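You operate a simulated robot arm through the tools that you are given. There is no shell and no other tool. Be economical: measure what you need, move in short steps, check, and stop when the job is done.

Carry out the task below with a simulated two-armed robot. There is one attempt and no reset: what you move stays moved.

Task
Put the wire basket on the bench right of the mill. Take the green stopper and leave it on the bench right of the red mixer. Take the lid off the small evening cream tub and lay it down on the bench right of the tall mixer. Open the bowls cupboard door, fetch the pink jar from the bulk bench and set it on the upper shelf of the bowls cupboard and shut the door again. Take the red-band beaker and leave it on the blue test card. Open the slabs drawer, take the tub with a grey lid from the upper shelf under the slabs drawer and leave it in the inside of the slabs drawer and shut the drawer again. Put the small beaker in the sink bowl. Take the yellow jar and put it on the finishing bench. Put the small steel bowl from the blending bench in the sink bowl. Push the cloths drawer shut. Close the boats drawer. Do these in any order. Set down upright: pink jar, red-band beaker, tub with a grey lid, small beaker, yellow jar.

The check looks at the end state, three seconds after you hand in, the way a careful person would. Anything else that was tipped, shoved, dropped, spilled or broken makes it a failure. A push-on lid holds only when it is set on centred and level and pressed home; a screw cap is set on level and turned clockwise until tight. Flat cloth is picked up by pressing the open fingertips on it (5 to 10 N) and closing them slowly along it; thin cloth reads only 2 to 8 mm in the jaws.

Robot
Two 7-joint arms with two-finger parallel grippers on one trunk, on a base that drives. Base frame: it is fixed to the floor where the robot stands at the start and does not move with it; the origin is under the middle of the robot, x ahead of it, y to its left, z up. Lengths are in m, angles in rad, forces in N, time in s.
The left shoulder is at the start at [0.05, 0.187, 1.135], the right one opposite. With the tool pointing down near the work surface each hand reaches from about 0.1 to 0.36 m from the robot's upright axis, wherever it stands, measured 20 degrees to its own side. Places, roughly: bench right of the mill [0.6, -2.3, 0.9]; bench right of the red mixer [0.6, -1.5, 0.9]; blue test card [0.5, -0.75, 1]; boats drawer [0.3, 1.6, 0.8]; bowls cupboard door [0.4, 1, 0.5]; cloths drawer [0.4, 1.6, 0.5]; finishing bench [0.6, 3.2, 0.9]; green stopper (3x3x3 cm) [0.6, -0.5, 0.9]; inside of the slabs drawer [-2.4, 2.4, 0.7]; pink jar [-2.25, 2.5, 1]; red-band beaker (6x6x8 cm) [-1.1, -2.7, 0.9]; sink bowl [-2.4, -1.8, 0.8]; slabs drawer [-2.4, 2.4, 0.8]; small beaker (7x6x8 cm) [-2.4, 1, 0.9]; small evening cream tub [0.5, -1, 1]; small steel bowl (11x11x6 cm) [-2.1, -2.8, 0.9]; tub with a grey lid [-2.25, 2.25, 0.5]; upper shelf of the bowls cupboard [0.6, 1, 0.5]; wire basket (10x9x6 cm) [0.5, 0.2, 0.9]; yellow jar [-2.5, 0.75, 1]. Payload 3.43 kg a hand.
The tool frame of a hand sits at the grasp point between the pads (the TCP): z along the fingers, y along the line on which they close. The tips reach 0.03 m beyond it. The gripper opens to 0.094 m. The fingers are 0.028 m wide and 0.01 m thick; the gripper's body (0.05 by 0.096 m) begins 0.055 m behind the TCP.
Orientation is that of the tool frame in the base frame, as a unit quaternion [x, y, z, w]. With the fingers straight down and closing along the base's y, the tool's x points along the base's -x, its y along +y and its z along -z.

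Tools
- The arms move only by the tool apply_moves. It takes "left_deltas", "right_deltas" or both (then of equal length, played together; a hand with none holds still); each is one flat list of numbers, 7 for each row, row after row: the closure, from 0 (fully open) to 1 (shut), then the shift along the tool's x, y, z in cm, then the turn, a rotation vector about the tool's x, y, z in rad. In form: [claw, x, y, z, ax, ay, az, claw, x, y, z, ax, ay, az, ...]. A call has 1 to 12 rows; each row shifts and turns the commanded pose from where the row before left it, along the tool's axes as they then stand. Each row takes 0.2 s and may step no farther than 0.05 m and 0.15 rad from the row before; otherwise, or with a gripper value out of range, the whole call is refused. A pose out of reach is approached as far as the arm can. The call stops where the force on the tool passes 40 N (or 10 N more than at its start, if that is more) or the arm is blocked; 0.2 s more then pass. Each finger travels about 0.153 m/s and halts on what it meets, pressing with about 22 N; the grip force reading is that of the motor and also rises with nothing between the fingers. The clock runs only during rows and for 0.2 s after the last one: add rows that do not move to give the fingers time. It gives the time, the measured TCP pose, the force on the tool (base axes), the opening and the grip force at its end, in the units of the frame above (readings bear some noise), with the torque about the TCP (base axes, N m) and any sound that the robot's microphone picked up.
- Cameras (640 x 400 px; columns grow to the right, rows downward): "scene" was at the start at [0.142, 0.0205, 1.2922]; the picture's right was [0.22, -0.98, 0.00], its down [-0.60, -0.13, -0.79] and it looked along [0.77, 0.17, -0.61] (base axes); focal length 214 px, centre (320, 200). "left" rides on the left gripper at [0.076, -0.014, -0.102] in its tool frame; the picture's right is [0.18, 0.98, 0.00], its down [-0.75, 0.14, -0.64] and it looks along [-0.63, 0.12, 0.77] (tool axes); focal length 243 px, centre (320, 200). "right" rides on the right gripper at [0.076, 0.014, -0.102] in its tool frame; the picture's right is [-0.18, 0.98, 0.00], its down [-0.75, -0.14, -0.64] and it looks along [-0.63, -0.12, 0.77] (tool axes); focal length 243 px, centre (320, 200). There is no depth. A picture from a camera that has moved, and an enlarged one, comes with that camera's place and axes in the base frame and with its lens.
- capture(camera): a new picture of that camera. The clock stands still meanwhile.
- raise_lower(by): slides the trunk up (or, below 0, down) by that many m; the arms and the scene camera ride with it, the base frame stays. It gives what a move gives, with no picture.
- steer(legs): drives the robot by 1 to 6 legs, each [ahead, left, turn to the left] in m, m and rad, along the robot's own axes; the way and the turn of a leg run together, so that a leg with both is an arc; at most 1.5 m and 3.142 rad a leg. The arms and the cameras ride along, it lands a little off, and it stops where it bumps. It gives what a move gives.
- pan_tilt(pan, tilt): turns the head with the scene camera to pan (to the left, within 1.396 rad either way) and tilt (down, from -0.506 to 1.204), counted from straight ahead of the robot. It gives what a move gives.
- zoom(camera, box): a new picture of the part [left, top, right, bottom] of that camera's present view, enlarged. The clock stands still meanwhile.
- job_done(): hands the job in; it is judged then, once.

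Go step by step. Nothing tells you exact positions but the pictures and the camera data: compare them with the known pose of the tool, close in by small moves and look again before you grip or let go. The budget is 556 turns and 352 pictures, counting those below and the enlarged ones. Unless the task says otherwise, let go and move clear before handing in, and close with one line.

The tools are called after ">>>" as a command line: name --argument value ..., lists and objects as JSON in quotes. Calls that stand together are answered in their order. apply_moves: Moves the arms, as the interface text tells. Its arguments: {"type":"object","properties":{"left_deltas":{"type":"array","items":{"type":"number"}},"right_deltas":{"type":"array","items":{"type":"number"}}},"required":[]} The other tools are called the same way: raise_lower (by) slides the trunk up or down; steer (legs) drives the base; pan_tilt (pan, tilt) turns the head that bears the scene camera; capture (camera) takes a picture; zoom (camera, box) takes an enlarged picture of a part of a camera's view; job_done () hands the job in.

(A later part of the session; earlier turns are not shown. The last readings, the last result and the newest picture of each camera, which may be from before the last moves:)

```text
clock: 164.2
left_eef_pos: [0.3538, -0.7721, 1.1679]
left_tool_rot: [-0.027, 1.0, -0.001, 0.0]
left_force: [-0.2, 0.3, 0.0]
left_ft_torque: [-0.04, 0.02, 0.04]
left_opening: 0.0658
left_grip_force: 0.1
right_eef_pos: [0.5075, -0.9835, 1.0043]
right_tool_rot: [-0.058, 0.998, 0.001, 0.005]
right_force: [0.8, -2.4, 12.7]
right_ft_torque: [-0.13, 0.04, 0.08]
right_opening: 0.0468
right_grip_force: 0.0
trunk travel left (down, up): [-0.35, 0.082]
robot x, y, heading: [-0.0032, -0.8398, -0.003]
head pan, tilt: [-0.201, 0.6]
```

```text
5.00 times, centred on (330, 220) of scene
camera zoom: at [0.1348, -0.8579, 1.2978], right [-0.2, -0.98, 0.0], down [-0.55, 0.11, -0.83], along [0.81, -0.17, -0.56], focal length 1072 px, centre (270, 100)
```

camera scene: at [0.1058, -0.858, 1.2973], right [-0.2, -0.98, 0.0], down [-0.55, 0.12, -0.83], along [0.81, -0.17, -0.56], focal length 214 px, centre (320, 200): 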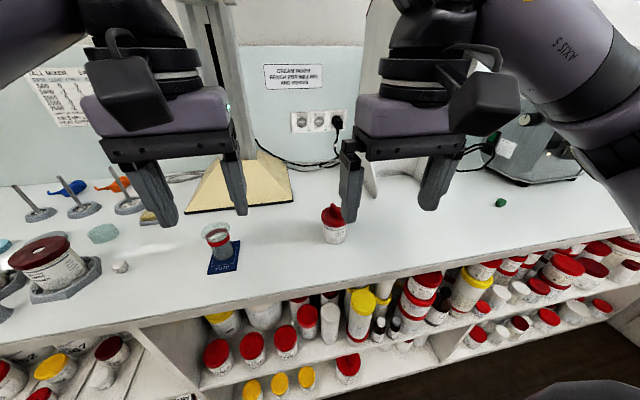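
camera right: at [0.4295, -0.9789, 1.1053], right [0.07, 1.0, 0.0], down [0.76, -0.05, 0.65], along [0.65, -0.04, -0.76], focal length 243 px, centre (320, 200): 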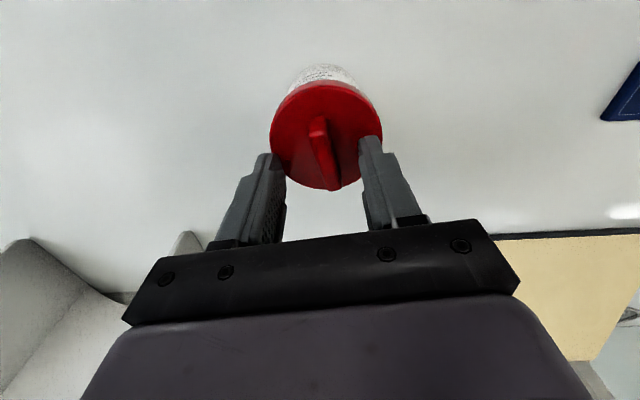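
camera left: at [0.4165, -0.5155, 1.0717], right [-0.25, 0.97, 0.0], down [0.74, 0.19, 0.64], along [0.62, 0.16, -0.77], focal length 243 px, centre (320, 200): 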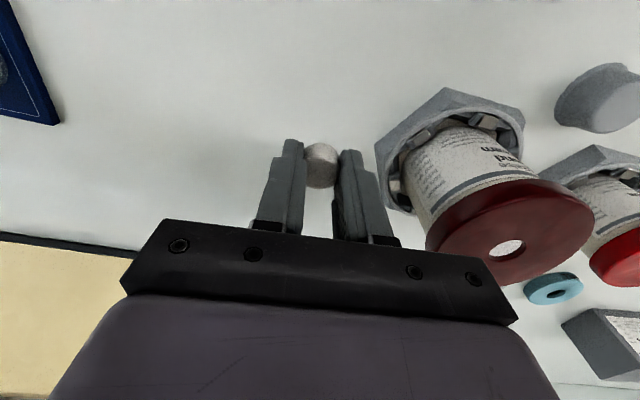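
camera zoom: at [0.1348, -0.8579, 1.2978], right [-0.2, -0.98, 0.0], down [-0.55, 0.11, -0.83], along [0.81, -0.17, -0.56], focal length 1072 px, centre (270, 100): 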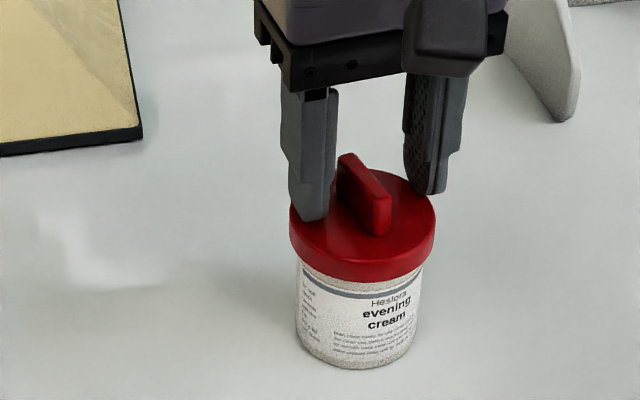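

I touched the lid: its top is at z≈0.974, so the centre is near [0.495, -0.978]. I'll lift slightly, shift, and close on the bar.

>>> apply_moves --right_deltas '[0.5, 0, 0, -0.7, 0, 0, 0, 0.5, 1.1, 0.5, 0, 0, 0, 0, 0.5, 0, 0, 0, 0, 0, 0]'

>>> capture --camera "right"

>>> zoom --camera "scene" --box '[270, 180, 390, 260]'

```text
clock: 165.0
left_eef_pos: [0.3549, -0.7723, 1.167]
left_tool_rot: [-0.028, 1.0, 0.0, 0.001]
left_force: [-0.5, 0.0, 0.1]
left_ft_torque: [0.03, 0.02, 0.0]
left_opening: 0.0659
left_grip_force: 0.1
right_eef_pos: [0.4965, -0.9791, 1.0082]
right_tool_rot: [-0.058, 0.998, 0.001, 0.001]
right_force: [0.4, 0.3, -0.1]
right_ft_torque: [0.0, -0.05, 0.02]
right_opening: 0.047
right_grip_force: 0.1
trunk travel left (down, up): [-0.35, 0.082]
robot x, y, heading: [-0.0098, -0.844, -0.008]
head pan, tilt: [-0.201, 0.6]
```

```text
265 pictures are left
camera right: at [0.4185, -0.9748, 1.1097], right [0.07, 1.0, 0.0], down [0.76, -0.05, 0.64], along [0.64, -0.04, -0.77], focal length 243 px, centre (320, 200)
```

right: 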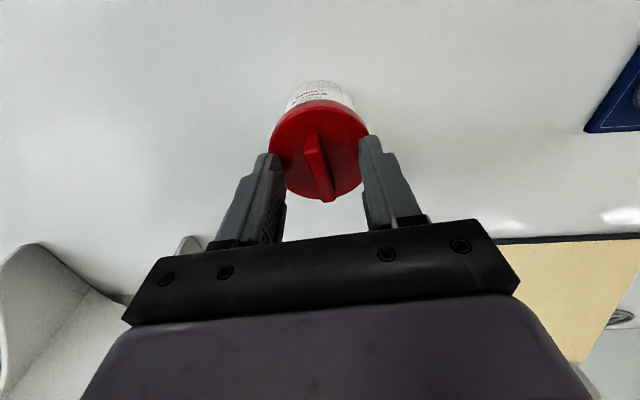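

```text
5.00 times, centred on (330, 220) of scene
camera zoom: at [0.1359, -0.8579, 1.2973], right [-0.2, -0.98, 0.0], down [-0.55, 0.11, -0.83], along [0.81, -0.17, -0.56], focal length 1072 px, centre (270, 100)
```

zoom: 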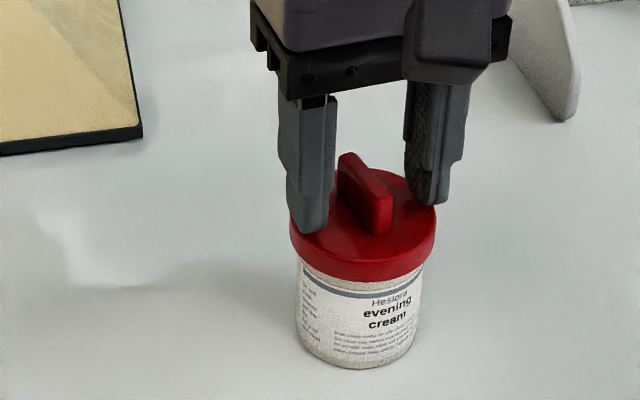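

Close on the bar now.

>>> apply_moves --right_deltas '[0.5, 0.3, 0, 0.25, 0, 0, 0, 1, 0, 0, 0, 0, 0, 0, 1, 0, 0, 0, 0, 0, 0, 1, 0, 0, 0, 0, 0, 0]'

>>> zoom --camera "scene" --box '[270, 180, 390, 260]'

```text
clock: 166.0
left_eef_pos: [0.355, -0.7726, 1.1678]
left_tool_rot: [-0.028, 1.0, 0.0, 0.001]
left_force: [0.0, 0.2, 0.7]
left_ft_torque: [-0.01, 0.02, -0.01]
left_opening: 0.0658
left_grip_force: 0.0
right_eef_pos: [0.4944, -0.9785, 1.0071]
right_tool_rot: [-0.058, 0.998, 0.002, 0.001]
right_force: [0.5, 0.5, 0.4]
right_ft_torque: [-0.03, 0.0, -0.01]
right_opening: 0.0084
right_grip_force: 21.8
trunk travel left (down, up): [-0.35, 0.082]
robot x, y, heading: [-0.0051, -0.8421, 0.0]
head pan, tilt: [-0.201, 0.6]
```

```text
5.00 times, centred on (330, 220) of scene
camera zoom: at [0.136, -0.8579, 1.2973], right [-0.2, -0.98, 0.0], down [-0.55, 0.11, -0.83], along [0.81, -0.17, -0.56], focal length 1072 px, centre (270, 100)
```

zoom: 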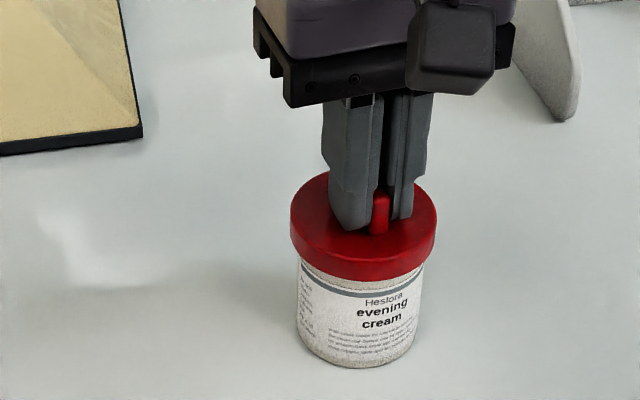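

The bar is gripped. I'll try a small lift to see whether the lid comes alone.

>>> apply_moves --right_deltas '[1, 0, 0, -0.3, 0, 0, 0, 1, 0, 0, -0.3, 0, 0, 0, 1, 0, 0, -0.3, 0, 0, 0]'

>>> zoom --camera "scene" --box '[270, 180, 390, 260]'

```text
clock: 166.8
left_eef_pos: [0.3539, -0.7719, 1.1676]
left_tool_rot: [-0.029, 1.0, -0.001, 0.001]
left_force: [0.4, 0.3, -0.3]
left_ft_torque: [-0.03, 0.0, 0.04]
left_opening: 0.0659
left_grip_force: 0.2
right_eef_pos: [0.4947, -0.9802, 1.0148]
right_tool_rot: [-0.058, 0.998, 0.001, 0.001]
right_force: [-1.1, 0.1, -0.8]
right_ft_torque: [0.01, 0.02, 0.01]
right_opening: 0.0084
right_grip_force: 21.6
trunk travel left (down, up): [-0.35, 0.082]
robot x, y, heading: [-0.008, -0.8432, -0.001]
head pan, tilt: [-0.201, 0.6]
```

```text
5.00 times, centred on (330, 220) of scene
camera zoom: at [0.136, -0.8579, 1.2973], right [-0.2, -0.98, 0.0], down [-0.55, 0.11, -0.83], along [0.81, -0.17, -0.56], focal length 1072 px, centre (270, 100)
```

zoom: 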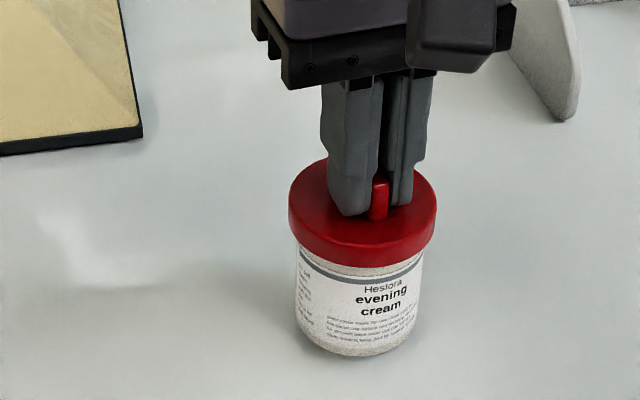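

The tub rises with the lid, so the lid is tight. I'll set it back and bring in the left hand horizontally to hold the tub body, starting with orienting the left hand up high.

>>> apply_moves --right_deltas '[1, 0, 0, 0.5, 0, 0, 0, 1, 0, 0, 0.35, 0, 0, 0, 1, 0, 0, 0, 0, 0, 0]'

>>> apply_moves --left_deltas '[0, 0, 4, 0, 0, 0, -0.145, 0, 0, 4, 0, 0, 0, -0.145, 0, 0, 4, 0, 0, 0, -0.145, 0, 0, 0, 0, 0, 0, -0.145, 0, 0, 0, 0, 0, 0, -0.145, 0, 0, 0, 0, 0, 0, -0.145, 0, 0, 0, 0, 0, 0, -0.145, 0, 0, 0, 0, 0, 0, -0.145, 0, 0, 0, 0, 0, 0, -0.145, 0, 0, 0, 0, 0, 0, -0.145, 0, 0, 0, 0, 0, 0, -0.09]'

```text
clock: 167.6
left_eef_pos: [0.3555, -0.7718, 1.1668]
left_tool_rot: [-0.027, 1.0, 0.0, 0.001]
left_force: [0.2, -1.1, 0.4]
left_ft_torque: [-0.03, 0.01, 0.0]
left_opening: 0.0656
left_grip_force: 0.2
right_eef_pos: [0.4953, -0.9801, 1.0061]
right_tool_rot: [-0.059, 0.998, 0.001, 0.001]
right_force: [0.4, 0.0, 1.6]
right_ft_torque: [-0.01, 0.0, 0.0]
right_opening: 0.0086
right_grip_force: 22.4
trunk travel left (down, up): [-0.35, 0.082]
robot x, y, heading: [-0.0086, -0.8427, -0.004]
head pan, tilt: [-0.201, 0.6]
```

```text
clock: 170.0
left_eef_pos: [0.3305, -0.6544, 1.1681]
left_tool_rot: [0.717, -0.697, 0.002, 0.0]
left_force: [0.6, 0.0, -0.1]
left_ft_torque: [0.0, -0.05, 0.01]
left_opening: 0.0938
left_grip_force: 0.1
right_eef_pos: [0.4942, -0.9796, 1.0058]
right_tool_rot: [-0.06, 0.998, 0.001, 0.001]
right_force: [-1.0, 0.7, 3.6]
right_ft_torque: [0.03, 0.06, 0.01]
right_opening: 0.0085
right_grip_force: 22.2
trunk travel left (down, up): [-0.35, 0.082]
robot x, y, heading: [-0.0095, -0.8434, -0.009]
head pan, tilt: [-0.201, 0.6]
```

The left-side approach would hit the beaker on the card, so I'll swap roles: the left hand grips the lid bar and the right hand holds the body from the right. First I release and reset.

>>> apply_moves --right_deltas '[0.6, 0, 0, 0, 0, 0, 0, 0.6, 0, 0, 0, 0, 0, 0, 0.6, 0, 0, -3, 0, 0, 0, 0.6, 0, 0, -4.5, 0, 0, 0, 0.6, 0, 0, -4.5, 0, 0, 0, 0.6, 0, 0, -4.5, 0, 0, 0, 0.6, 4.5, 0, 0, 0, 0, 0, 0.6, 4.5, 0, 0, 0, 0, 0, 0.6, 4, 0, 0, 0, 0, 0, 0.6, 0, 0, 0, 0, 0, 0, 0.6, 0, 0, 0, 0, 0, 0]' --left_deltas '[0.5, 0, 0, 0, 0, 0, 0.145, 0.5, 0, 0, 0, 0, 0, 0.145, 0.5, 0, 0, 0, 0, 0, 0.145, 0.5, 0, 0, 0, 0, 0, 0.145, 0.5, 0, 0, 0, 0, 0, 0.145, 0.5, 0, 0, 0, 0, 0, 0.145, 0.5, 0, 0, 0, 0, 0, 0.145, 0.5, 0, 0, 0, 0, 0, 0.145, 0.5, 0, 0, 0, 0, 0, 0.145, 0.5, 0, 0, 0, 0, 0, 0.145, 0.5, 0, 0, 0, 0, 0, 0.09]'

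>>> zoom --camera "scene" --box '[270, 180, 390, 260]'

```text
clock: 172.4
left_eef_pos: [0.3297, -0.6564, 1.1671]
left_tool_rot: [-0.027, 1.0, 0.0, 0.001]
left_force: [-0.4, 0.3, 0.4]
left_ft_torque: [-0.02, -0.01, -0.02]
left_opening: 0.047
left_grip_force: 0.1
right_eef_pos: [0.3645, -0.9947, 1.1716]
right_tool_rot: [-0.059, 0.998, 0.001, 0.001]
right_force: [0.5, -0.2, -0.3]
right_ft_torque: [0.01, 0.03, -0.03]
right_opening: 0.0375
right_grip_force: 0.0
trunk travel left (down, up): [-0.35, 0.082]
robot x, y, heading: [-0.0106, -0.8428, -0.001]
head pan, tilt: [-0.201, 0.6]
```

```text
5.00 times, centred on (330, 220) of scene
camera zoom: at [0.1358, -0.8579, 1.2974], right [-0.2, -0.98, 0.0], down [-0.55, 0.11, -0.83], along [0.81, -0.17, -0.56], focal length 1072 px, centre (270, 100)
```

zoom: 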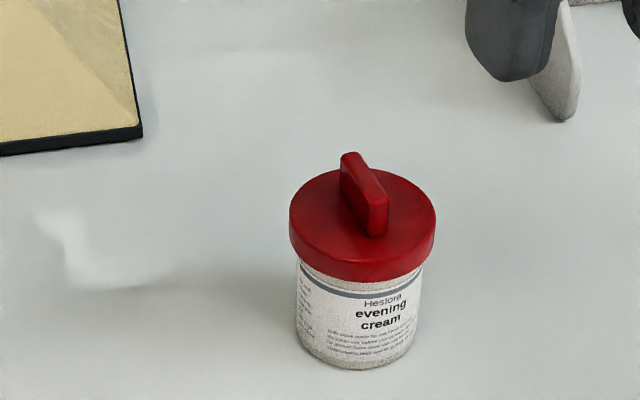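

The tub is undisturbed. I'll drive 0.17 m right, move the left hand over the lid, and move the right hand out to the right.

>>> steer --legs '[[0.0, -0.17, 0]]'

>>> apply_moves --right_deltas '[0.3, 0, -4.5, 0, 0, 0, 0.12, 0.3, 0, -4.5, 0, 0, 0, 0.14, 0.3, 0.6, -4.4, 0, 0, 0, 0.14, 0.0, 1.2, -4.4, 0, 0, 0, 0.14, 0.0, 0, 0, 0, 0, 0, 0.14, 0, 0, 0, 0, 0, 0, 0.14, 0, 0, 0, 0, 0, 0, 0.14, 0, 0, 0, 0, 0, 0, 0.14, 0, 0, 0, 0, 0, 0, 0.14, 0, 0, 0, 0, 0, 0, 0.14, 0, 0, 0, 0, 0, 0, 0.14, 0, 0, 0, 0, 0, 0, 0.14]'

```text
clock: 174.5
left_eef_pos: [0.3309, -0.8267, 1.1675]
left_tool_rot: [-0.027, 1.0, 0.001, 0.001]
left_force: [0.0, -0.6, -0.2]
left_ft_torque: [0.03, -0.03, 0.03]
left_opening: 0.047
left_grip_force: 0.0
right_eef_pos: [0.3642, -1.1635, 1.1722]
right_tool_rot: [-0.059, 0.998, 0.001, 0.001]
right_force: [0.6, -1.6, 1.0]
right_ft_torque: [0.01, 0.0, -0.01]
right_opening: 0.0377
right_grip_force: 0.0
trunk travel left (down, up): [-0.35, 0.082]
robot x, y, heading: [-0.0095, -1.012, -0.007]
head pan, tilt: [-0.201, 0.6]
```

```text
clock: 177.1
left_eef_pos: [0.3297, -0.8251, 1.1684]
left_tool_rot: [-0.028, 1.0, 0.0, 0.001]
left_force: [-0.4, 0.2, 0.0]
left_ft_torque: [-0.01, 0.04, -0.04]
left_opening: 0.0471
left_grip_force: 0.1
right_eef_pos: [0.3329, -1.3354, 1.1714]
right_tool_rot: [0.699, 0.716, 0.001, 0.0]
right_force: [-0.5, -0.5, -0.4]
right_ft_torque: [0.02, -0.02, 0.02]
right_opening: 0.094
right_grip_force: 0.1
trunk travel left (down, up): [-0.35, 0.082]
robot x, y, heading: [-0.0124, -1.0118, -0.008]
head pan, tilt: [-0.201, 0.6]
```

>>> apply_moves --left_deltas '[0.5, -3.12, -3.26, 0, 0, 0, 0, 0.5, -3.12, -3.26, 0, 0, 0, 0, 0.5, -3.12, -3.26, 0, 0, 0, 0, 0.5, -3.12, -3.26, 0, 0, 0, 0, 0.5, -3.12, -3.26, 0, 0, 0, 0, 0.5, 0, 0, 4.5, 0, 0, -0.063, 0.5, 0, 0, 4.5, 0, 0, 0, 0.5, 0, 0, 4, 0, 0, 0]' --right_deltas '[0, 0, 0, 0, 0, 0.145, 0, 0, 0, 0, 0, 0, 0.145, 0, 0, 0, 0, 0, 0, 0.145, 0, 0, 0, 0, 0, 0, 0.145, 0, 0, 0, 0, 0, 0, 0.145, 0, 0, 0, 0, 0, 0, 0.145, 0, 0, 0, 0, 0, 0, 0.145, 0, 0, 0, 0, 0, 0, 0.145, 0]'

>>> capture --camera "left"

>>> pan_tilt --pan -0.1 --tilt 0.7

>>> capture --camera "scene"

```text
clock: 178.9
left_eef_pos: [0.4963, -0.983, 1.0381]
left_tool_rot: [-0.058, 0.998, 0.0, 0.001]
left_force: [-0.1, -0.4, 0.5]
left_ft_torque: [0.04, 0.03, -0.01]
left_opening: 0.047
left_grip_force: 0.0
right_eef_pos: [0.3324, -1.3356, 1.1707]
right_tool_rot: [0.581, 0.6, 0.383, -0.394]
right_force: [-0.2, -0.4, 1.5]
right_ft_torque: [0.02, -0.02, -0.02]
right_opening: 0.0937
right_grip_force: 0.1
trunk travel left (down, up): [-0.35, 0.082]
robot x, y, heading: [-0.0129, -1.0102, -0.004]
head pan, tilt: [-0.201, 0.6]
```

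```text
260 pictures are left
camera left: at [0.4225, -1.0045, 1.1394], right [-0.3, 0.95, 0.0], down [0.73, 0.23, 0.64], along [0.61, 0.19, -0.77], focal length 243 px, centre (320, 200)
```

left: 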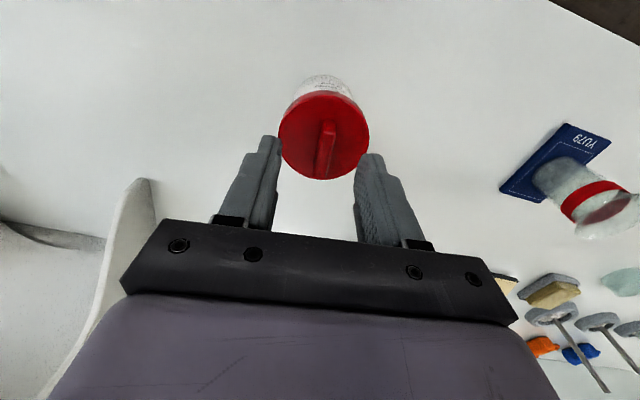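

```text
clock: 179.6
left_eef_pos: [0.4957, -0.9828, 1.0372]
left_tool_rot: [-0.059, 0.998, -0.001, 0.0]
left_force: [-0.1, -0.5, 0.7]
left_ft_torque: [0.01, 0.04, -0.01]
left_opening: 0.0472
left_grip_force: 0.1
right_eef_pos: [0.3338, -1.3351, 1.1723]
right_tool_rot: [0.582, 0.599, 0.384, -0.393]
right_force: [0.1, -0.5, -0.4]
right_ft_torque: [0.0, 0.02, 0.01]
right_opening: 0.0939
right_grip_force: 0.2
trunk travel left (down, up): [-0.35, 0.082]
robot x, y, heading: [-0.0063, -1.0098, -0.006]
head pan, tilt: [-0.099, 0.7]
```

```text
259 pictures are left
camera scene: at [0.1333, -1.0194, 1.2887], right [-0.1, -0.99, 0.0], down [-0.64, 0.07, -0.77], along [0.76, -0.08, -0.64], focal length 214 px, centre (320, 200)
```

scene: 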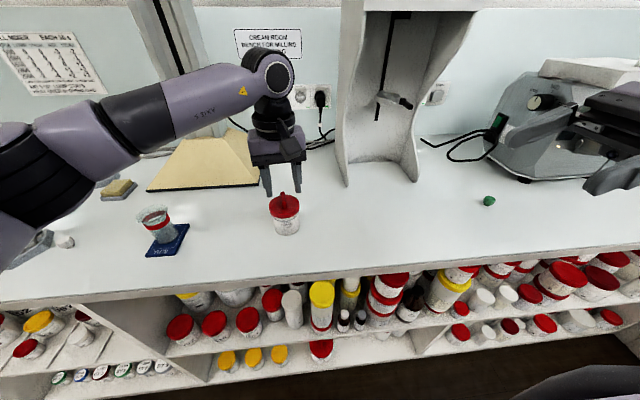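

The left hand is within 4 mm of the bar. I'll adjust, lower and grip it.

>>> apply_moves --left_deltas '[0.5, 0.1, 0.35, 1.5, 0, 0, 0, 0.5, 0, 0, 1.4, 0, 0, 0, 0.5, 0, 0, 0, 0, 0, 0, 1, 0, 0, 0, 0, 0, 0, 1, 0, 0, 0, 0, 0, 0, 1, 0, 0, 0, 0, 0, 0]'

>>> zoom --camera "scene" --box '[220, 160, 340, 250]'

```text
clock: 181.0
left_eef_pos: [0.4938, -0.9785, 1.0082]
left_tool_rot: [-0.059, 0.998, 0.0, -0.001]
left_force: [-0.2, 1.3, -0.7]
left_ft_torque: [-0.05, 0.03, 0.0]
left_opening: 0.0085
left_grip_force: 21.4
right_eef_pos: [0.3333, -1.3348, 1.1714]
right_tool_rot: [0.582, 0.6, 0.384, -0.394]
right_force: [-0.3, -0.3, 0.4]
right_ft_torque: [0.01, 0.0, 0.03]
right_opening: 0.0941
right_grip_force: 0.1
trunk travel left (down, up): [-0.35, 0.082]
robot x, y, heading: [-0.0076, -1.0104, -0.004]
head pan, tilt: [-0.099, 0.7]
```

```text
4.44 times, centred on (280, 205) of scene
camera zoom: at [0.1333, -1.0193, 1.2887], right [-0.1, -0.99, 0.0], down [-0.64, 0.07, -0.76], along [0.76, -0.08, -0.64], focal length 953 px, centre (498, 178)
```

zoom: 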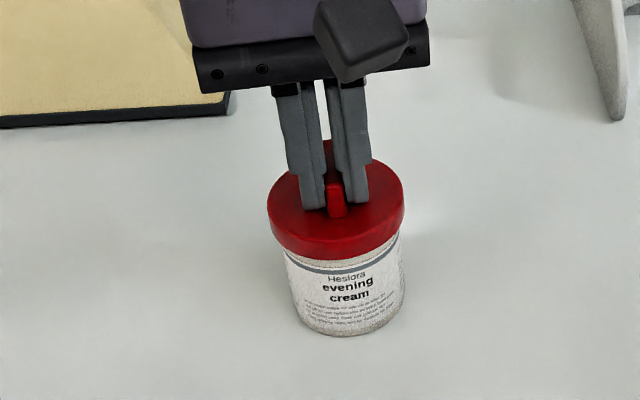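

The lid bar is held by the left hand. Now I bring the right hand in horizontally from the right, stopping short to look.

>>> apply_moves --right_deltas '[0, 0, 4.05, 0, 0, 0, 0, 0, 0, 4.05, 0, 0, 0, 0, 0, 0, 4.05, 0, 0, 0, 0, 0, 0, 4.05, 0, 0, 0, 0, 0, -1.14, 0, 4.13, 0, 0, 0, 0, -1.14, 0, 4.13, 0, 0, 0, 0, -1.14, 0, 4.13, 0, 0, 0, 0, -1.14, 0, 4.13, 0, 0, 0, 0, -1.14, 0, 4.13, 0, 0, 0]'

>>> capture --camera "scene"

>>> capture --camera "right"

```text
clock: 183.0
left_eef_pos: [0.4934, -0.9772, 1.0083]
left_tool_rot: [-0.059, 0.998, 0.0, 0.0]
left_force: [0.1, 0.0, -0.2]
left_ft_torque: [0.0, 0.02, 0.0]
left_opening: 0.0085
left_grip_force: 21.8
right_eef_pos: [0.4914, -1.1662, 1.0386]
right_tool_rot: [0.583, 0.599, 0.384, -0.393]
right_force: [0.0, 0.4, 0.1]
right_ft_torque: [0.05, 0.01, 0.03]
right_opening: 0.0939
right_grip_force: 0.0
trunk travel left (down, up): [-0.35, 0.082]
robot x, y, heading: [-0.0095, -1.0113, 0.001]
head pan, tilt: [-0.099, 0.7]
```

```text
257 pictures are left
camera scene: at [0.1335, -1.0191, 1.2887], right [-0.1, -0.99, 0.0], down [-0.64, 0.07, -0.76], along [0.76, -0.08, -0.64], focal length 214 px, centre (320, 200)
```

scene: 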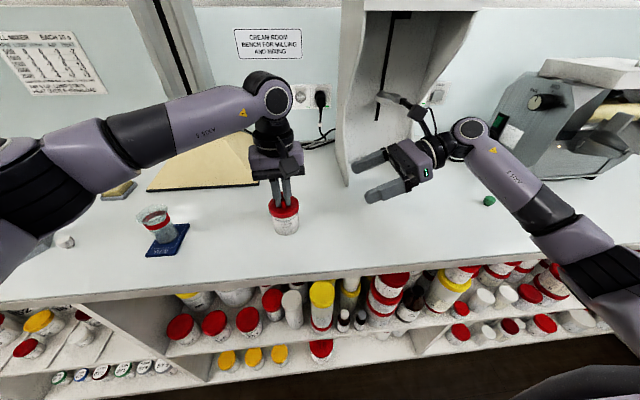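

```text
256 pictures are left
camera right: at [0.5058, -1.2294, 1.1472], right [0.98, -0.05, -0.17], down [-0.12, -0.89, -0.44], along [-0.13, 0.45, -0.88], focal length 243 px, centre (320, 200)
```

right: 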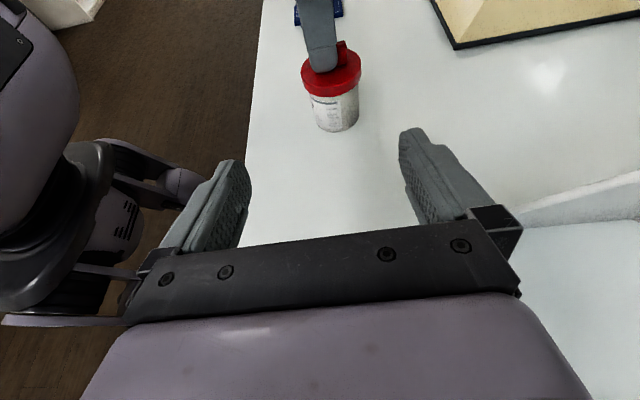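

Approach line looks right. I'll advance to about 6 cm short.

>>> apply_moves --right_deltas '[0, -0.83, 0.1, 4.4, 0, 0, 0, 0, -0.83, 0.1, 4.4, 0, 0, 0, 0, -0.83, 0.1, 4.4, 0, 0, 0]'

>>> zoom --camera "scene" --box '[220, 130, 420, 255]'

>>> capture --camera "right"

```text
clock: 183.8
left_eef_pos: [0.4955, -0.9773, 1.0094]
left_tool_rot: [-0.06, 0.998, -0.001, 0.0]
left_force: [0.9, 0.6, -0.8]
left_ft_torque: [-0.04, 0.02, -0.04]
left_opening: 0.0088
left_grip_force: 21.9
right_eef_pos: [0.4899, -1.0518, 0.9592]
right_tool_rot: [0.582, 0.6, 0.383, -0.393]
right_force: [0.3, 1.3, 0.4]
right_ft_torque: [-0.01, 0.04, 0.03]
right_opening: 0.094
right_grip_force: 0.1
trunk travel left (down, up): [-0.35, 0.082]
robot x, y, heading: [-0.0091, -1.0141, -0.0]
head pan, tilt: [-0.099, 0.7]
```

```text
3.20 times, centred on (320, 192) of scene
camera zoom: at [0.1334, -1.0191, 1.2887], right [-0.1, -0.99, 0.0], down [-0.64, 0.07, -0.76], along [0.76, -0.08, -0.64], focal length 686 px, centre (320, 224)
```

zoom: 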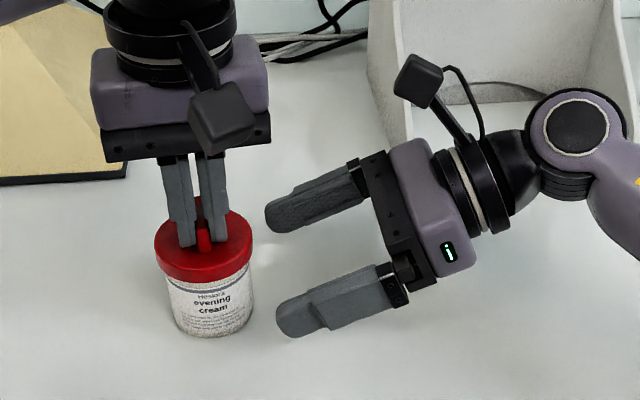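

```text
254 pictures are left
camera right: at [0.5047, -1.1155, 1.0701], right [0.98, -0.05, -0.17], down [-0.12, -0.89, -0.44], along [-0.13, 0.45, -0.88], focal length 243 px, centre (320, 200)
```

right: 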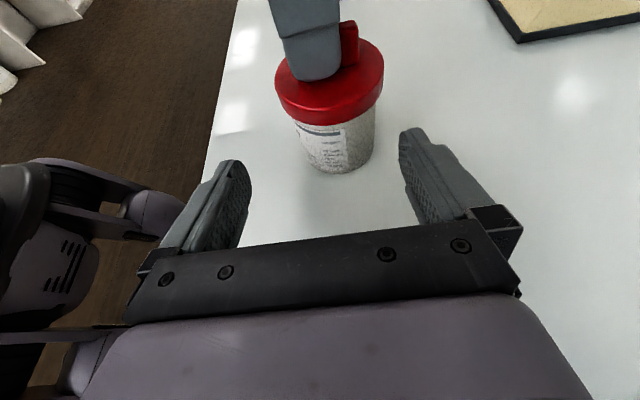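

Fingers straddle the body. Advance the last 5.8 cm and close.

>>> apply_moves --right_deltas '[0, 0.1, 0.2, 2.9, 0, 0, 0, 0, 0.1, 0.2, 2.9, 0, 0, 0, 0, 0, 0, 0, 0, 0, 0, 1, 0, 0, 0, 0, 0, 0, 1, 0, 0, 0, 0, 0, 0, 1, 0, 0, 0, 0, 0, 0]'

>>> zoom --camera "scene" --box '[220, 130, 420, 255]'

```text
clock: 185.2
left_eef_pos: [0.4931, -0.9785, 1.0081]
left_tool_rot: [-0.058, 0.998, 0.0, -0.002]
left_force: [-22.3, 2.2, 5.2]
left_ft_torque: [0.04, 0.58, -0.13]
left_opening: 0.0088
left_grip_force: 21.7
right_eef_pos: [0.4919, -1.0001, 0.9388]
right_tool_rot: [0.584, 0.599, 0.384, -0.392]
right_force: [22.7, -3.3, -2.8]
right_ft_torque: [-0.01, 0.83, -0.39]
right_opening: 0.0607
right_grip_force: 22.1
trunk travel left (down, up): [-0.35, 0.082]
robot x, y, heading: [-0.011, -1.014, -0.004]
head pan, tilt: [-0.099, 0.7]
heard: snap
```

```text
3.20 times, centred on (320, 192) of scene
camera zoom: at [0.1332, -1.0194, 1.2887], right [-0.1, -0.99, 0.0], down [-0.64, 0.07, -0.76], along [0.76, -0.08, -0.64], focal length 686 px, centre (320, 224)
```

zoom: 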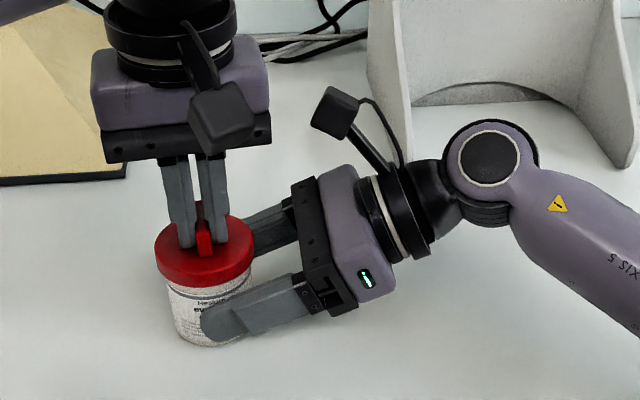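

I heard a "snap", so it is a push-on lid that has just popped. I'll lift the left hand gently and look.

>>> apply_moves --left_deltas '[1, 0, 0, -0.7, 0, 0, 0, 1, 0, 0, -0.8, 0, 0, 0, 1, 0, 0, -1.5, 0, 0, 0]'

>>> zoom --camera "scene" --box '[220, 130, 420, 255]'

```text
clock: 186.0
left_eef_pos: [0.4963, -0.9759, 1.0402]
left_tool_rot: [-0.06, 0.998, -0.001, 0.003]
left_force: [0.1, -0.2, 0.3]
left_ft_torque: [0.01, 0.01, 0.01]
left_opening: 0.0083
left_grip_force: 21.5
right_eef_pos: [0.4891, -0.9987, 0.9381]
right_tool_rot: [0.581, 0.602, 0.381, -0.393]
right_force: [0.0, 0.0, -1.4]
right_ft_torque: [-0.02, 0.0, -0.01]
right_opening: 0.0596
right_grip_force: 22.5
trunk travel left (down, up): [-0.35, 0.082]
robot x, y, heading: [-0.0077, -1.0115, -0.004]
head pan, tilt: [-0.099, 0.7]
```

```text
3.20 times, centred on (320, 192) of scene
camera zoom: at [0.1333, -1.0194, 1.2887], right [-0.1, -0.99, 0.0], down [-0.64, 0.07, -0.76], along [0.76, -0.08, -0.64], focal length 686 px, centre (320, 224)
```

zoom: 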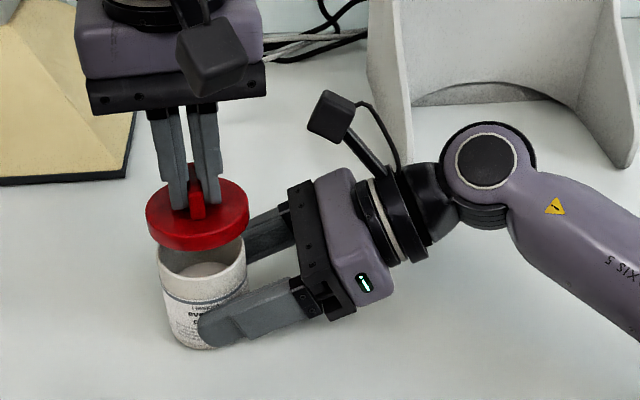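

The lid is free in the left hand. I'll raise it, then ease the right hand's tub down to the bench and release.

>>> apply_moves --left_deltas '[1, 0, 0, -4, 0, 0, 0, 1, 0, 0, -4, 0, 0, 0, 1, 0, 2, -2, 0, 0, 0]'

>>> zoom --camera "scene" --box '[240, 180, 340, 250]'

```text
clock: 186.8
left_eef_pos: [0.4914, -0.9562, 1.1399]
left_tool_rot: [-0.059, 0.998, 0.0, 0.0]
left_force: [0.3, -0.1, -0.4]
left_ft_torque: [-0.02, 0.02, 0.01]
left_opening: 0.0084
left_grip_force: 21.3
right_eef_pos: [0.4917, -0.9989, 0.9401]
right_tool_rot: [0.583, 0.6, 0.383, -0.392]
right_force: [0.2, 1.5, -1.0]
right_ft_torque: [-0.05, -0.01, -0.02]
right_opening: 0.0596
right_grip_force: 21.8
trunk travel left (down, up): [-0.35, 0.082]
robot x, y, heading: [-0.0063, -1.0125, -0.003]
head pan, tilt: [-0.099, 0.7]
```

```text
5.71 times, centred on (290, 215) of scene
camera zoom: at [0.1332, -1.0189, 1.2887], right [-0.1, -0.99, 0.0], down [-0.64, 0.07, -0.77], along [0.76, -0.08, -0.64], focal length 1226 px, centre (491, 114)
```

zoom: 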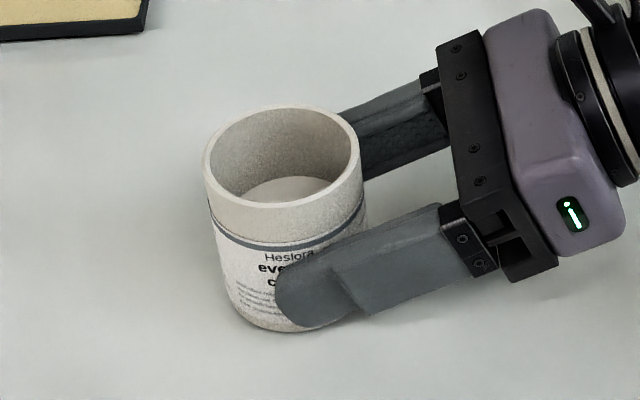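

>>> apply_moves --right_deltas '[1, -0.15, 0, 0.07, 0, 0, 0, 1, 0, 0, 0, 0, 0, 0]'

```text
clock: 187.4
left_eef_pos: [0.4923, -0.9553, 1.1395]
left_tool_rot: [-0.059, 0.998, -0.001, 0.001]
left_force: [0.4, -0.3, -0.6]
left_ft_torque: [0.01, 0.0, 0.01]
left_opening: 0.0085
left_grip_force: 21.9
right_eef_pos: [0.4909, -0.9995, 0.9389]
right_tool_rot: [0.582, 0.6, 0.384, -0.394]
right_force: [0.9, -0.2, -1.1]
right_ft_torque: [-0.01, -0.04, 0.0]
right_opening: 0.0598
right_grip_force: 22.2
trunk travel left (down, up): [-0.35, 0.082]
robot x, y, heading: [-0.0075, -1.014, -0.003]
head pan, tilt: [-0.099, 0.7]
```

>>> apply_moves --right_deltas '[1, -0.18, 0, 0.08, 0, 0, 0, 1, -0.14, 0, 0.06, 0, 0, 0, 1, 0, 0, 0, 0, 0, 0]'

```text
clock: 188.2
left_eef_pos: [0.4906, -0.9551, 1.1402]
left_tool_rot: [-0.059, 0.998, 0.0, 0.002]
left_force: [0.0, -1.0, -0.7]
left_ft_torque: [0.0, 0.0, -0.02]
left_opening: 0.0082
left_grip_force: 22.4
right_eef_pos: [0.4933, -0.999, 0.9367]
right_tool_rot: [0.581, 0.6, 0.384, -0.394]
right_force: [-1.5, -0.8, 5.2]
right_ft_torque: [0.0, 0.17, 0.07]
right_opening: 0.0596
right_grip_force: 21.8
trunk travel left (down, up): [-0.35, 0.082]
robot x, y, heading: [-0.0081, -1.0095, -0.003]
head pan, tilt: [-0.099, 0.7]
```

Contact with the bench. I'll release slowly, then withdraw along the approach line.

>>> apply_moves --right_deltas '[0.3, 0, 0, 0, 0, 0, 0, 0.15, 0, 0, 0, 0, 0, 0, 0, 0, 0, 0, 0, 0, 0, 0, 0, 0, 0, 0, 0, 0, 0, 0, 0, -4, 0, 0, 0, 0, 0, 0, -4.5, 0, 0, 0, 0, 1, 0, -4.5, 0, 0, 0, 0, 1, 0, -4.5, 0, 0, 0, 0, 1, 0, -4.5, 0, 0, 0]'

>>> capture --camera "scene"

```text
clock: 190.2
left_eef_pos: [0.4906, -0.9568, 1.1392]
left_tool_rot: [-0.059, 0.998, 0.0, 0.001]
left_force: [-0.2, 0.6, 0.3]
left_ft_torque: [0.02, -0.01, 0.0]
left_opening: 0.0083
left_grip_force: 21.5
right_eef_pos: [0.4981, -1.1895, 1.0517]
right_tool_rot: [0.582, 0.6, 0.384, -0.393]
right_force: [-0.8, -0.1, -0.7]
right_ft_torque: [0.04, 0.02, -0.02]
right_opening: 0.094
right_grip_force: 0.0
trunk travel left (down, up): [-0.35, 0.082]
robot x, y, heading: [-0.0077, -1.0161, -0.007]
head pan, tilt: [-0.099, 0.7]
```

```text
250 pictures are left
camera scene: at [0.1331, -1.0195, 1.2887], right [-0.1, -0.99, 0.0], down [-0.64, 0.07, -0.77], along [0.76, -0.08, -0.64], focal length 214 px, centre (320, 200)
```

scene: 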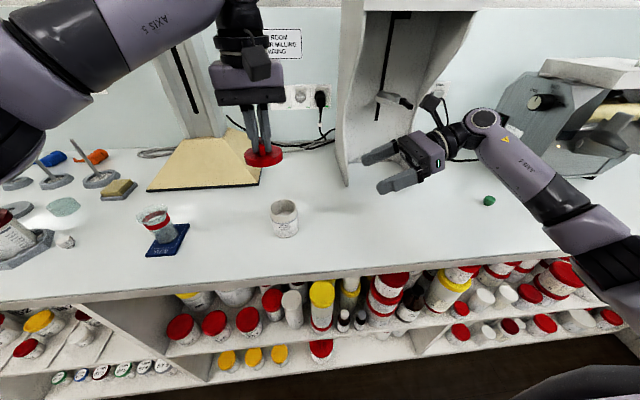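

The tub stands upright. The lid goes to about [0.6, -1.03], right of the tall mixer's base. I'll move the right hand back, nudge ahead, and position the lid.

>>> apply_moves --right_deltas '[0, 3, 0, 0, 0, 0, 0, 0, 0, -4.5, 0, 0, 0, 0, 0, 0, -4.5, 0, 0, 0, 0, 0, 3, -2, -1, 0, 0, 0, 0, 3, -2, -1, 0, 0, 0]'

>>> steer --legs '[[0.035, 0, 0]]'

>>> apply_moves --left_deltas '[1, -2.2, -2.7, 0, 0, 0, 0, 1, -2.2, -2.7, 0, 0, 0, 0, 1, -2.2, -2.7, 0, 0, 0, 0, 1, 0, 0, 4, 0, 0, 0, 1, 0, 0, 4, 0, 0, 0, 1, 0, 0, 4, 0, 0, 0, 1, 0, 0, 3, 0, 0, 0]'

>>> zoom --camera "scene" --box '[220, 130, 380, 250]'

```text
clock: 191.4
left_eef_pos: [0.4906, -0.9553, 1.1394]
left_tool_rot: [-0.059, 0.998, -0.001, 0.001]
left_force: [0.4, 0.1, -0.2]
left_ft_torque: [0.01, -0.02, 0.05]
left_opening: 0.0084
left_grip_force: 21.9
right_eef_pos: [0.3679, -1.1745, 1.1417]
right_tool_rot: [0.583, 0.6, 0.383, -0.392]
right_force: [0.4, -0.6, 0.0]
right_ft_torque: [-0.01, -0.06, -0.01]
right_opening: 0.0939
right_grip_force: 0.1
trunk travel left (down, up): [-0.35, 0.082]
robot x, y, heading: [-0.0107, -1.0147, -0.005]
head pan, tilt: [-0.099, 0.7]
```

```text
clock: 192.2
left_eef_pos: [0.5256, -0.9564, 1.1384]
left_tool_rot: [-0.06, 0.998, 0.0, 0.0]
left_force: [-0.5, -0.4, 0.9]
left_ft_torque: [-0.01, 0.02, -0.02]
left_opening: 0.0086
left_grip_force: 22.1
right_eef_pos: [0.4034, -1.175, 1.1417]
right_tool_rot: [0.582, 0.6, 0.383, -0.393]
right_force: [0.5, 0.5, -0.8]
right_ft_torque: [0.02, 0.0, 0.07]
right_opening: 0.094
right_grip_force: 0.0
trunk travel left (down, up): [-0.35, 0.082]
robot x, y, heading: [0.0241, -1.0123, -0.002]
head pan, tilt: [-0.099, 0.7]
```

```text
clock: 193.8
left_eef_pos: [0.5722, -1.0011, 0.9885]
left_tool_rot: [-0.061, 0.998, 0.0, -0.001]
left_force: [-0.8, 0.5, 0.0]
left_ft_torque: [0.03, 0.03, -0.03]
left_opening: 0.0084
left_grip_force: 22.1
left hand out of reach, approached as far as the arm can: row 3
right_eef_pos: [0.4033, -1.1754, 1.1426]
right_tool_rot: [0.582, 0.599, 0.384, -0.393]
right_force: [-0.5, 0.6, 0.1]
right_ft_torque: [0.0, -0.01, 0.03]
right_opening: 0.0939
right_grip_force: 0.0
trunk travel left (down, up): [-0.35, 0.082]
robot x, y, heading: [0.0295, -1.0136, -0.002]
head pan, tilt: [-0.099, 0.7]
```

```text
3.33 times, centred on (300, 190) of scene
camera zoom: at [0.1679, -1.0193, 1.2887], right [-0.1, -0.99, 0.0], down [-0.64, 0.07, -0.76], along [0.76, -0.08, -0.64], focal length 715 px, centre (387, 233)
```

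zoom: 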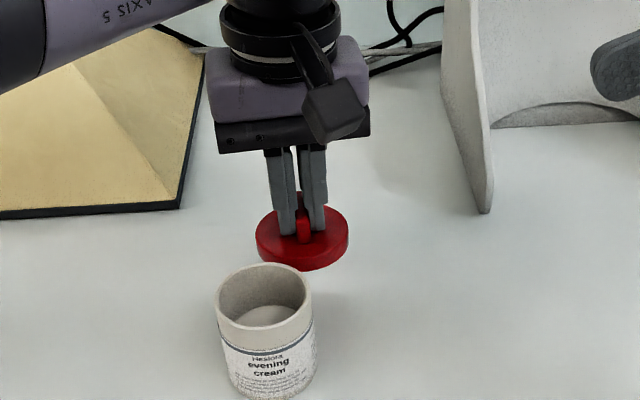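

Gap to the tub is small, so I'll shift the lid about 3.5 cm to the right and then lower to contact.

>>> apply_moves --left_deltas '[1, 0, -3.5, 0, 0, 0, 0, 1, 0, 0, 2, 0, 0, 0, 1, 0, 0, 0.8, 0, 0, 0, 1, 0, 0, 0.5, 0, 0, 0, 1, 0, 0, 0, 0, 0, 0]'

>>> zoom --camera "scene" --box '[220, 130, 380, 250]'

```text
clock: 195.0
left_eef_pos: [0.5781, -1.0353, 0.9536]
left_tool_rot: [-0.06, 0.998, 0.0, 0.001]
left_force: [-0.9, 0.5, -0.5]
left_ft_torque: [0.01, -0.02, 0.0]
left_opening: 0.0086
left_grip_force: 21.8
right_eef_pos: [0.4022, -1.1758, 1.142]
right_tool_rot: [0.582, 0.599, 0.384, -0.393]
right_force: [0.1, 0.8, 0.5]
right_ft_torque: [-0.04, 0.01, 0.02]
right_opening: 0.0939
right_grip_force: 0.0
trunk travel left (down, up): [-0.35, 0.082]
robot x, y, heading: [0.0242, -1.0112, -0.004]
head pan, tilt: [-0.099, 0.7]
```

```text
3.33 times, centred on (300, 190) of scene
camera zoom: at [0.1677, -1.0194, 1.2887], right [-0.1, -0.99, 0.0], down [-0.64, 0.07, -0.76], along [0.76, -0.08, -0.64], focal length 715 px, centre (387, 233)
```

zoom: 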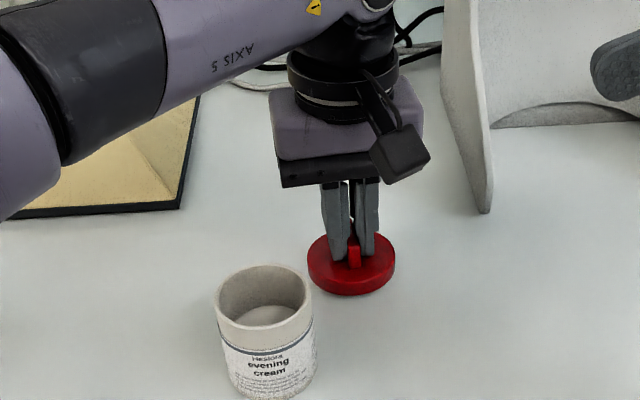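

Still in the air slightly; I'll creep down to contact.

>>> apply_moves --left_deltas '[1, 0, 0, 0.4, 0, 0, 0, 1, 0, 0, 0.3, 0, 0, 0, 1, 0, 0, 0.3, 0, 0, 0, 1, 0, 0, 0, 0, 0, 0]'

```text
clock: 196.0
left_eef_pos: [0.5784, -1.0361, 0.9479]
left_tool_rot: [-0.06, 0.998, -0.001, 0.002]
left_force: [1.1, 0.3, 5.2]
left_ft_torque: [0.03, -0.25, 0.01]
left_opening: 0.0086
left_grip_force: 22.4
right_eef_pos: [0.4021, -1.1757, 1.1423]
right_tool_rot: [0.582, 0.6, 0.384, -0.393]
right_force: [-0.1, -0.8, -0.1]
right_ft_torque: [0.0, 0.02, 0.02]
right_opening: 0.094
right_grip_force: 0.0
trunk travel left (down, up): [-0.35, 0.082]
robot x, y, heading: [0.0213, -1.0137, -0.007]
head pan, tilt: [-0.099, 0.7]
```

Contact. Release, raise, retract; and bring the right hand back to pointing down.

>>> apply_moves --left_deltas '[0.7, 0, 0, 0, 0, 0, 0, 0.6, 0, 0, 0, 0, 0, 0, 0.6, 0, 0, -2.5, 0, 0, 0, 0.6, 0, 0, -4.5, 0, 0, 0, 0.6, 0, 0, -4.5, 0, 0, 0, 0.6, 0, 0, -4.5, 0, 0, 0, 0.6, 0, 0, -4.5, 0, 0, 0, 0.6, 4.5, 0.6, 0, 0, 0, 0, 0.6, 4.5, 0.6, 0, 0, 0, 0, 0.6, 4.5, 0.6, 0, 0, 0, 0, 0.6, 4.5, 0.6, 0, 0, 0, 0, 0.3, 2, 4, 0, 0, 0, 0.11]' --right_deltas '[0, 0, 0, 0, 0, -0.145, 0, 0, 0, 0, 0, 0, -0.145, 0, 0, 0, 0, 0, 0, -0.145, 0, 0, 0, 0, 0, 0, -0.145, 0, 0, 0, 0, 0, 0, -0.145, 0, 0, 0, 0, 0, 0, -0.145, 0, 0, 0, 0, 0, 0, -0.145, 0, 0, 0, 0, 0, 0, -0.145, 0, 0, 0, 0, 0, 0, 0, -0.14, 0, 0, 0, 0, 0, 0, -0.14, 0, 0, 0, 0, 0, 0, -0.14, 0, 0, 0, 0, 0, 0, -0.14]'

>>> apply_moves --right_deltas '[0.2, 0, 0, -2, 0, 0, -0.14, 0.2, 0, 0, 0, 0, 0, -0.14, 0.2, 0, 0, 0, 0, 0, -0.14, 0.2, 0, 0, 0, 0, 0, -0.14, 0.2, 0, 0, 0, 0, 0, -0.14, 0.2, 0, 0, 0, 0, 0, -0.14, 0.2, 0, 0, 0, 0, 0, -0.14]'

>>> capture --camera "scene"

```text
clock: 198.6
left_eef_pos: [0.3584, -0.9879, 1.1253]
left_tool_rot: [-0.006, 1.0, -0.001, 0.001]
left_force: [0.5, 0.0, 0.1]
left_ft_torque: [-0.05, 0.0, -0.02]
left_opening: 0.0658
left_grip_force: 0.1
left hand out of reach, approached as far as the arm can: row 6, 7
right_eef_pos: [0.4029, -1.1745, 1.1425]
right_tool_rot: [0.47, 0.883, 0.0, 0.002]
right_force: [0.8, 0.0, 1.1]
right_ft_torque: [0.0, -0.01, 0.0]
right_opening: 0.0943
right_grip_force: 0.1
trunk travel left (down, up): [-0.35, 0.082]
robot x, y, heading: [0.0286, -1.0125, -0.001]
head pan, tilt: [-0.099, 0.7]
```

```text
clock: 200.2
left_eef_pos: [0.3589, -0.9876, 1.1261]
left_tool_rot: [-0.005, 1.0, 0.001, 0.001]
left_force: [-0.3, 0.5, 0.2]
left_ft_torque: [0.0, 0.0, 0.03]
left_opening: 0.0659
left_grip_force: 0.1
right_eef_pos: [0.4018, -1.1752, 1.1623]
right_tool_rot: [0.0, 1.0, 0.001, 0.001]
right_force: [-0.4, -0.6, -0.1]
right_ft_torque: [-0.04, 0.0, -0.02]
right_opening: 0.0752
right_grip_force: 0.1
trunk travel left (down, up): [-0.35, 0.082]
robot x, y, heading: [0.0273, -1.0126, -0.005]
head pan, tilt: [-0.099, 0.7]
```

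```text
247 pictures are left
camera scene: at [0.1677, -1.0194, 1.2887], right [-0.1, -0.99, 0.0], down [-0.64, 0.07, -0.76], along [0.76, -0.08, -0.64], focal length 214 px, centre (320, 200)
```

scene: 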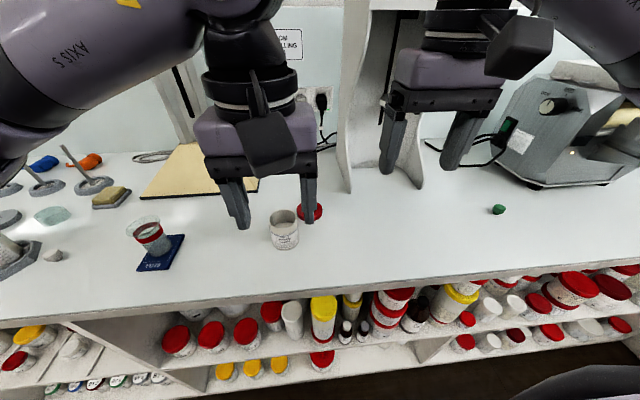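

The lid is laid on the bench. Now on to the drawers: retract, back off, and drive left.

>>> apply_moves --left_deltas '[0.2, 0, 4, -2, 0, 0, 0, 0.2, 0, 4, -2, 0, 0, 0, 0.2, 0, 4, 0, 0, 0, 0, 0.2, 0, 2, 0, 0, 0, 0]' --right_deltas '[0.2, 2, 0, 0, 0, 0, 0, 0.2, 2, 0, 0, 0, 0, 0, 0.2, 0, 0, 0, 0, 0, 0, 0.2, 0, 0, 0, 0, 0, 0]'

>>> steer --legs '[[-0.35, 0, 0], [0, 1.2, 0], [0, 0.9, 0]]'

>>> pan_tilt --pan 0.4 --tilt 0.8

>>> capture --camera "scene"

```text
clock: 201.2
left_eef_pos: [0.3571, -0.8501, 1.1657]
left_tool_rot: [-0.005, 1.0, 0.0, 0.0]
left_force: [-0.1, -0.4, 0.0]
left_ft_torque: [0.0, 0.03, 0.0]
left_opening: 0.0753
left_grip_force: 0.1
right_eef_pos: [0.3628, -1.1757, 1.1618]
right_tool_rot: [0.001, 1.0, 0.001, 0.001]
right_force: [0.4, 0.3, -0.3]
right_ft_torque: [-0.03, -0.01, 0.04]
right_opening: 0.0749
right_grip_force: 0.0
trunk travel left (down, up): [-0.35, 0.082]
robot x, y, heading: [0.0266, -1.0109, -0.009]
head pan, tilt: [-0.099, 0.7]
```

```text
clock: 221.5
left_eef_pos: [0.0723, 1.2085, 1.1661]
left_tool_rot: [0.018, 1.0, -0.001, 0.001]
left_force: [-0.5, 0.5, -0.5]
left_ft_torque: [0.01, -0.02, 0.01]
left_opening: 0.0751
left_grip_force: 0.0
right_eef_pos: [0.061, 0.8845, 1.162]
right_tool_rot: [0.024, 1.0, 0.001, 0.001]
right_force: [0.5, -0.3, 0.3]
right_ft_torque: [0.0, -0.01, 0.01]
right_opening: 0.0751
right_grip_force: 0.2
trunk travel left (down, up): [-0.35, 0.082]
robot x, y, heading: [-0.2663, 1.0587, -0.049]
head pan, tilt: [-0.099, 0.7]
```

```text
clock: 222.4
left_eef_pos: [0.0708, 1.2076, 1.1659]
left_tool_rot: [0.018, 1.0, 0.0, 0.001]
left_force: [0.4, 0.4, -0.1]
left_ft_torque: [0.0, 0.0, 0.01]
left_opening: 0.075
left_grip_force: 0.2
right_eef_pos: [0.0623, 0.8845, 1.1615]
right_tool_rot: [0.025, 1.0, 0.0, 0.0]
right_force: [-0.2, -0.4, -0.3]
right_ft_torque: [-0.06, 0.02, 0.01]
right_opening: 0.0751
right_grip_force: 0.0
trunk travel left (down, up): [-0.35, 0.082]
robot x, y, heading: [-0.2692, 1.0589, -0.049]
head pan, tilt: [0.4, 0.799]
```

```text
246 pictures are left
camera scene: at [-0.1349, 1.0883, 1.2805], right [0.34, -0.94, 0.0], down [-0.67, -0.25, -0.7], along [0.66, 0.24, -0.72], focal length 214 px, centre (320, 200)
```

scene: 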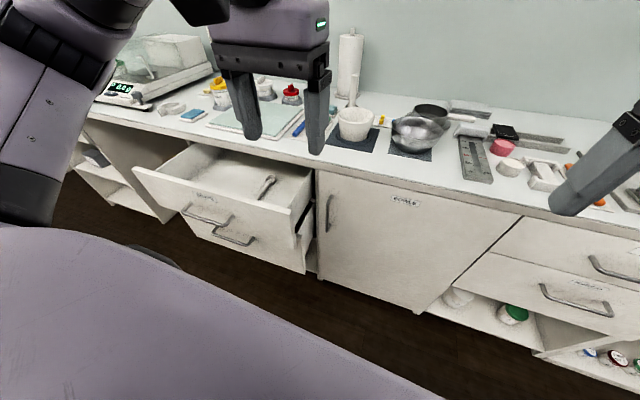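

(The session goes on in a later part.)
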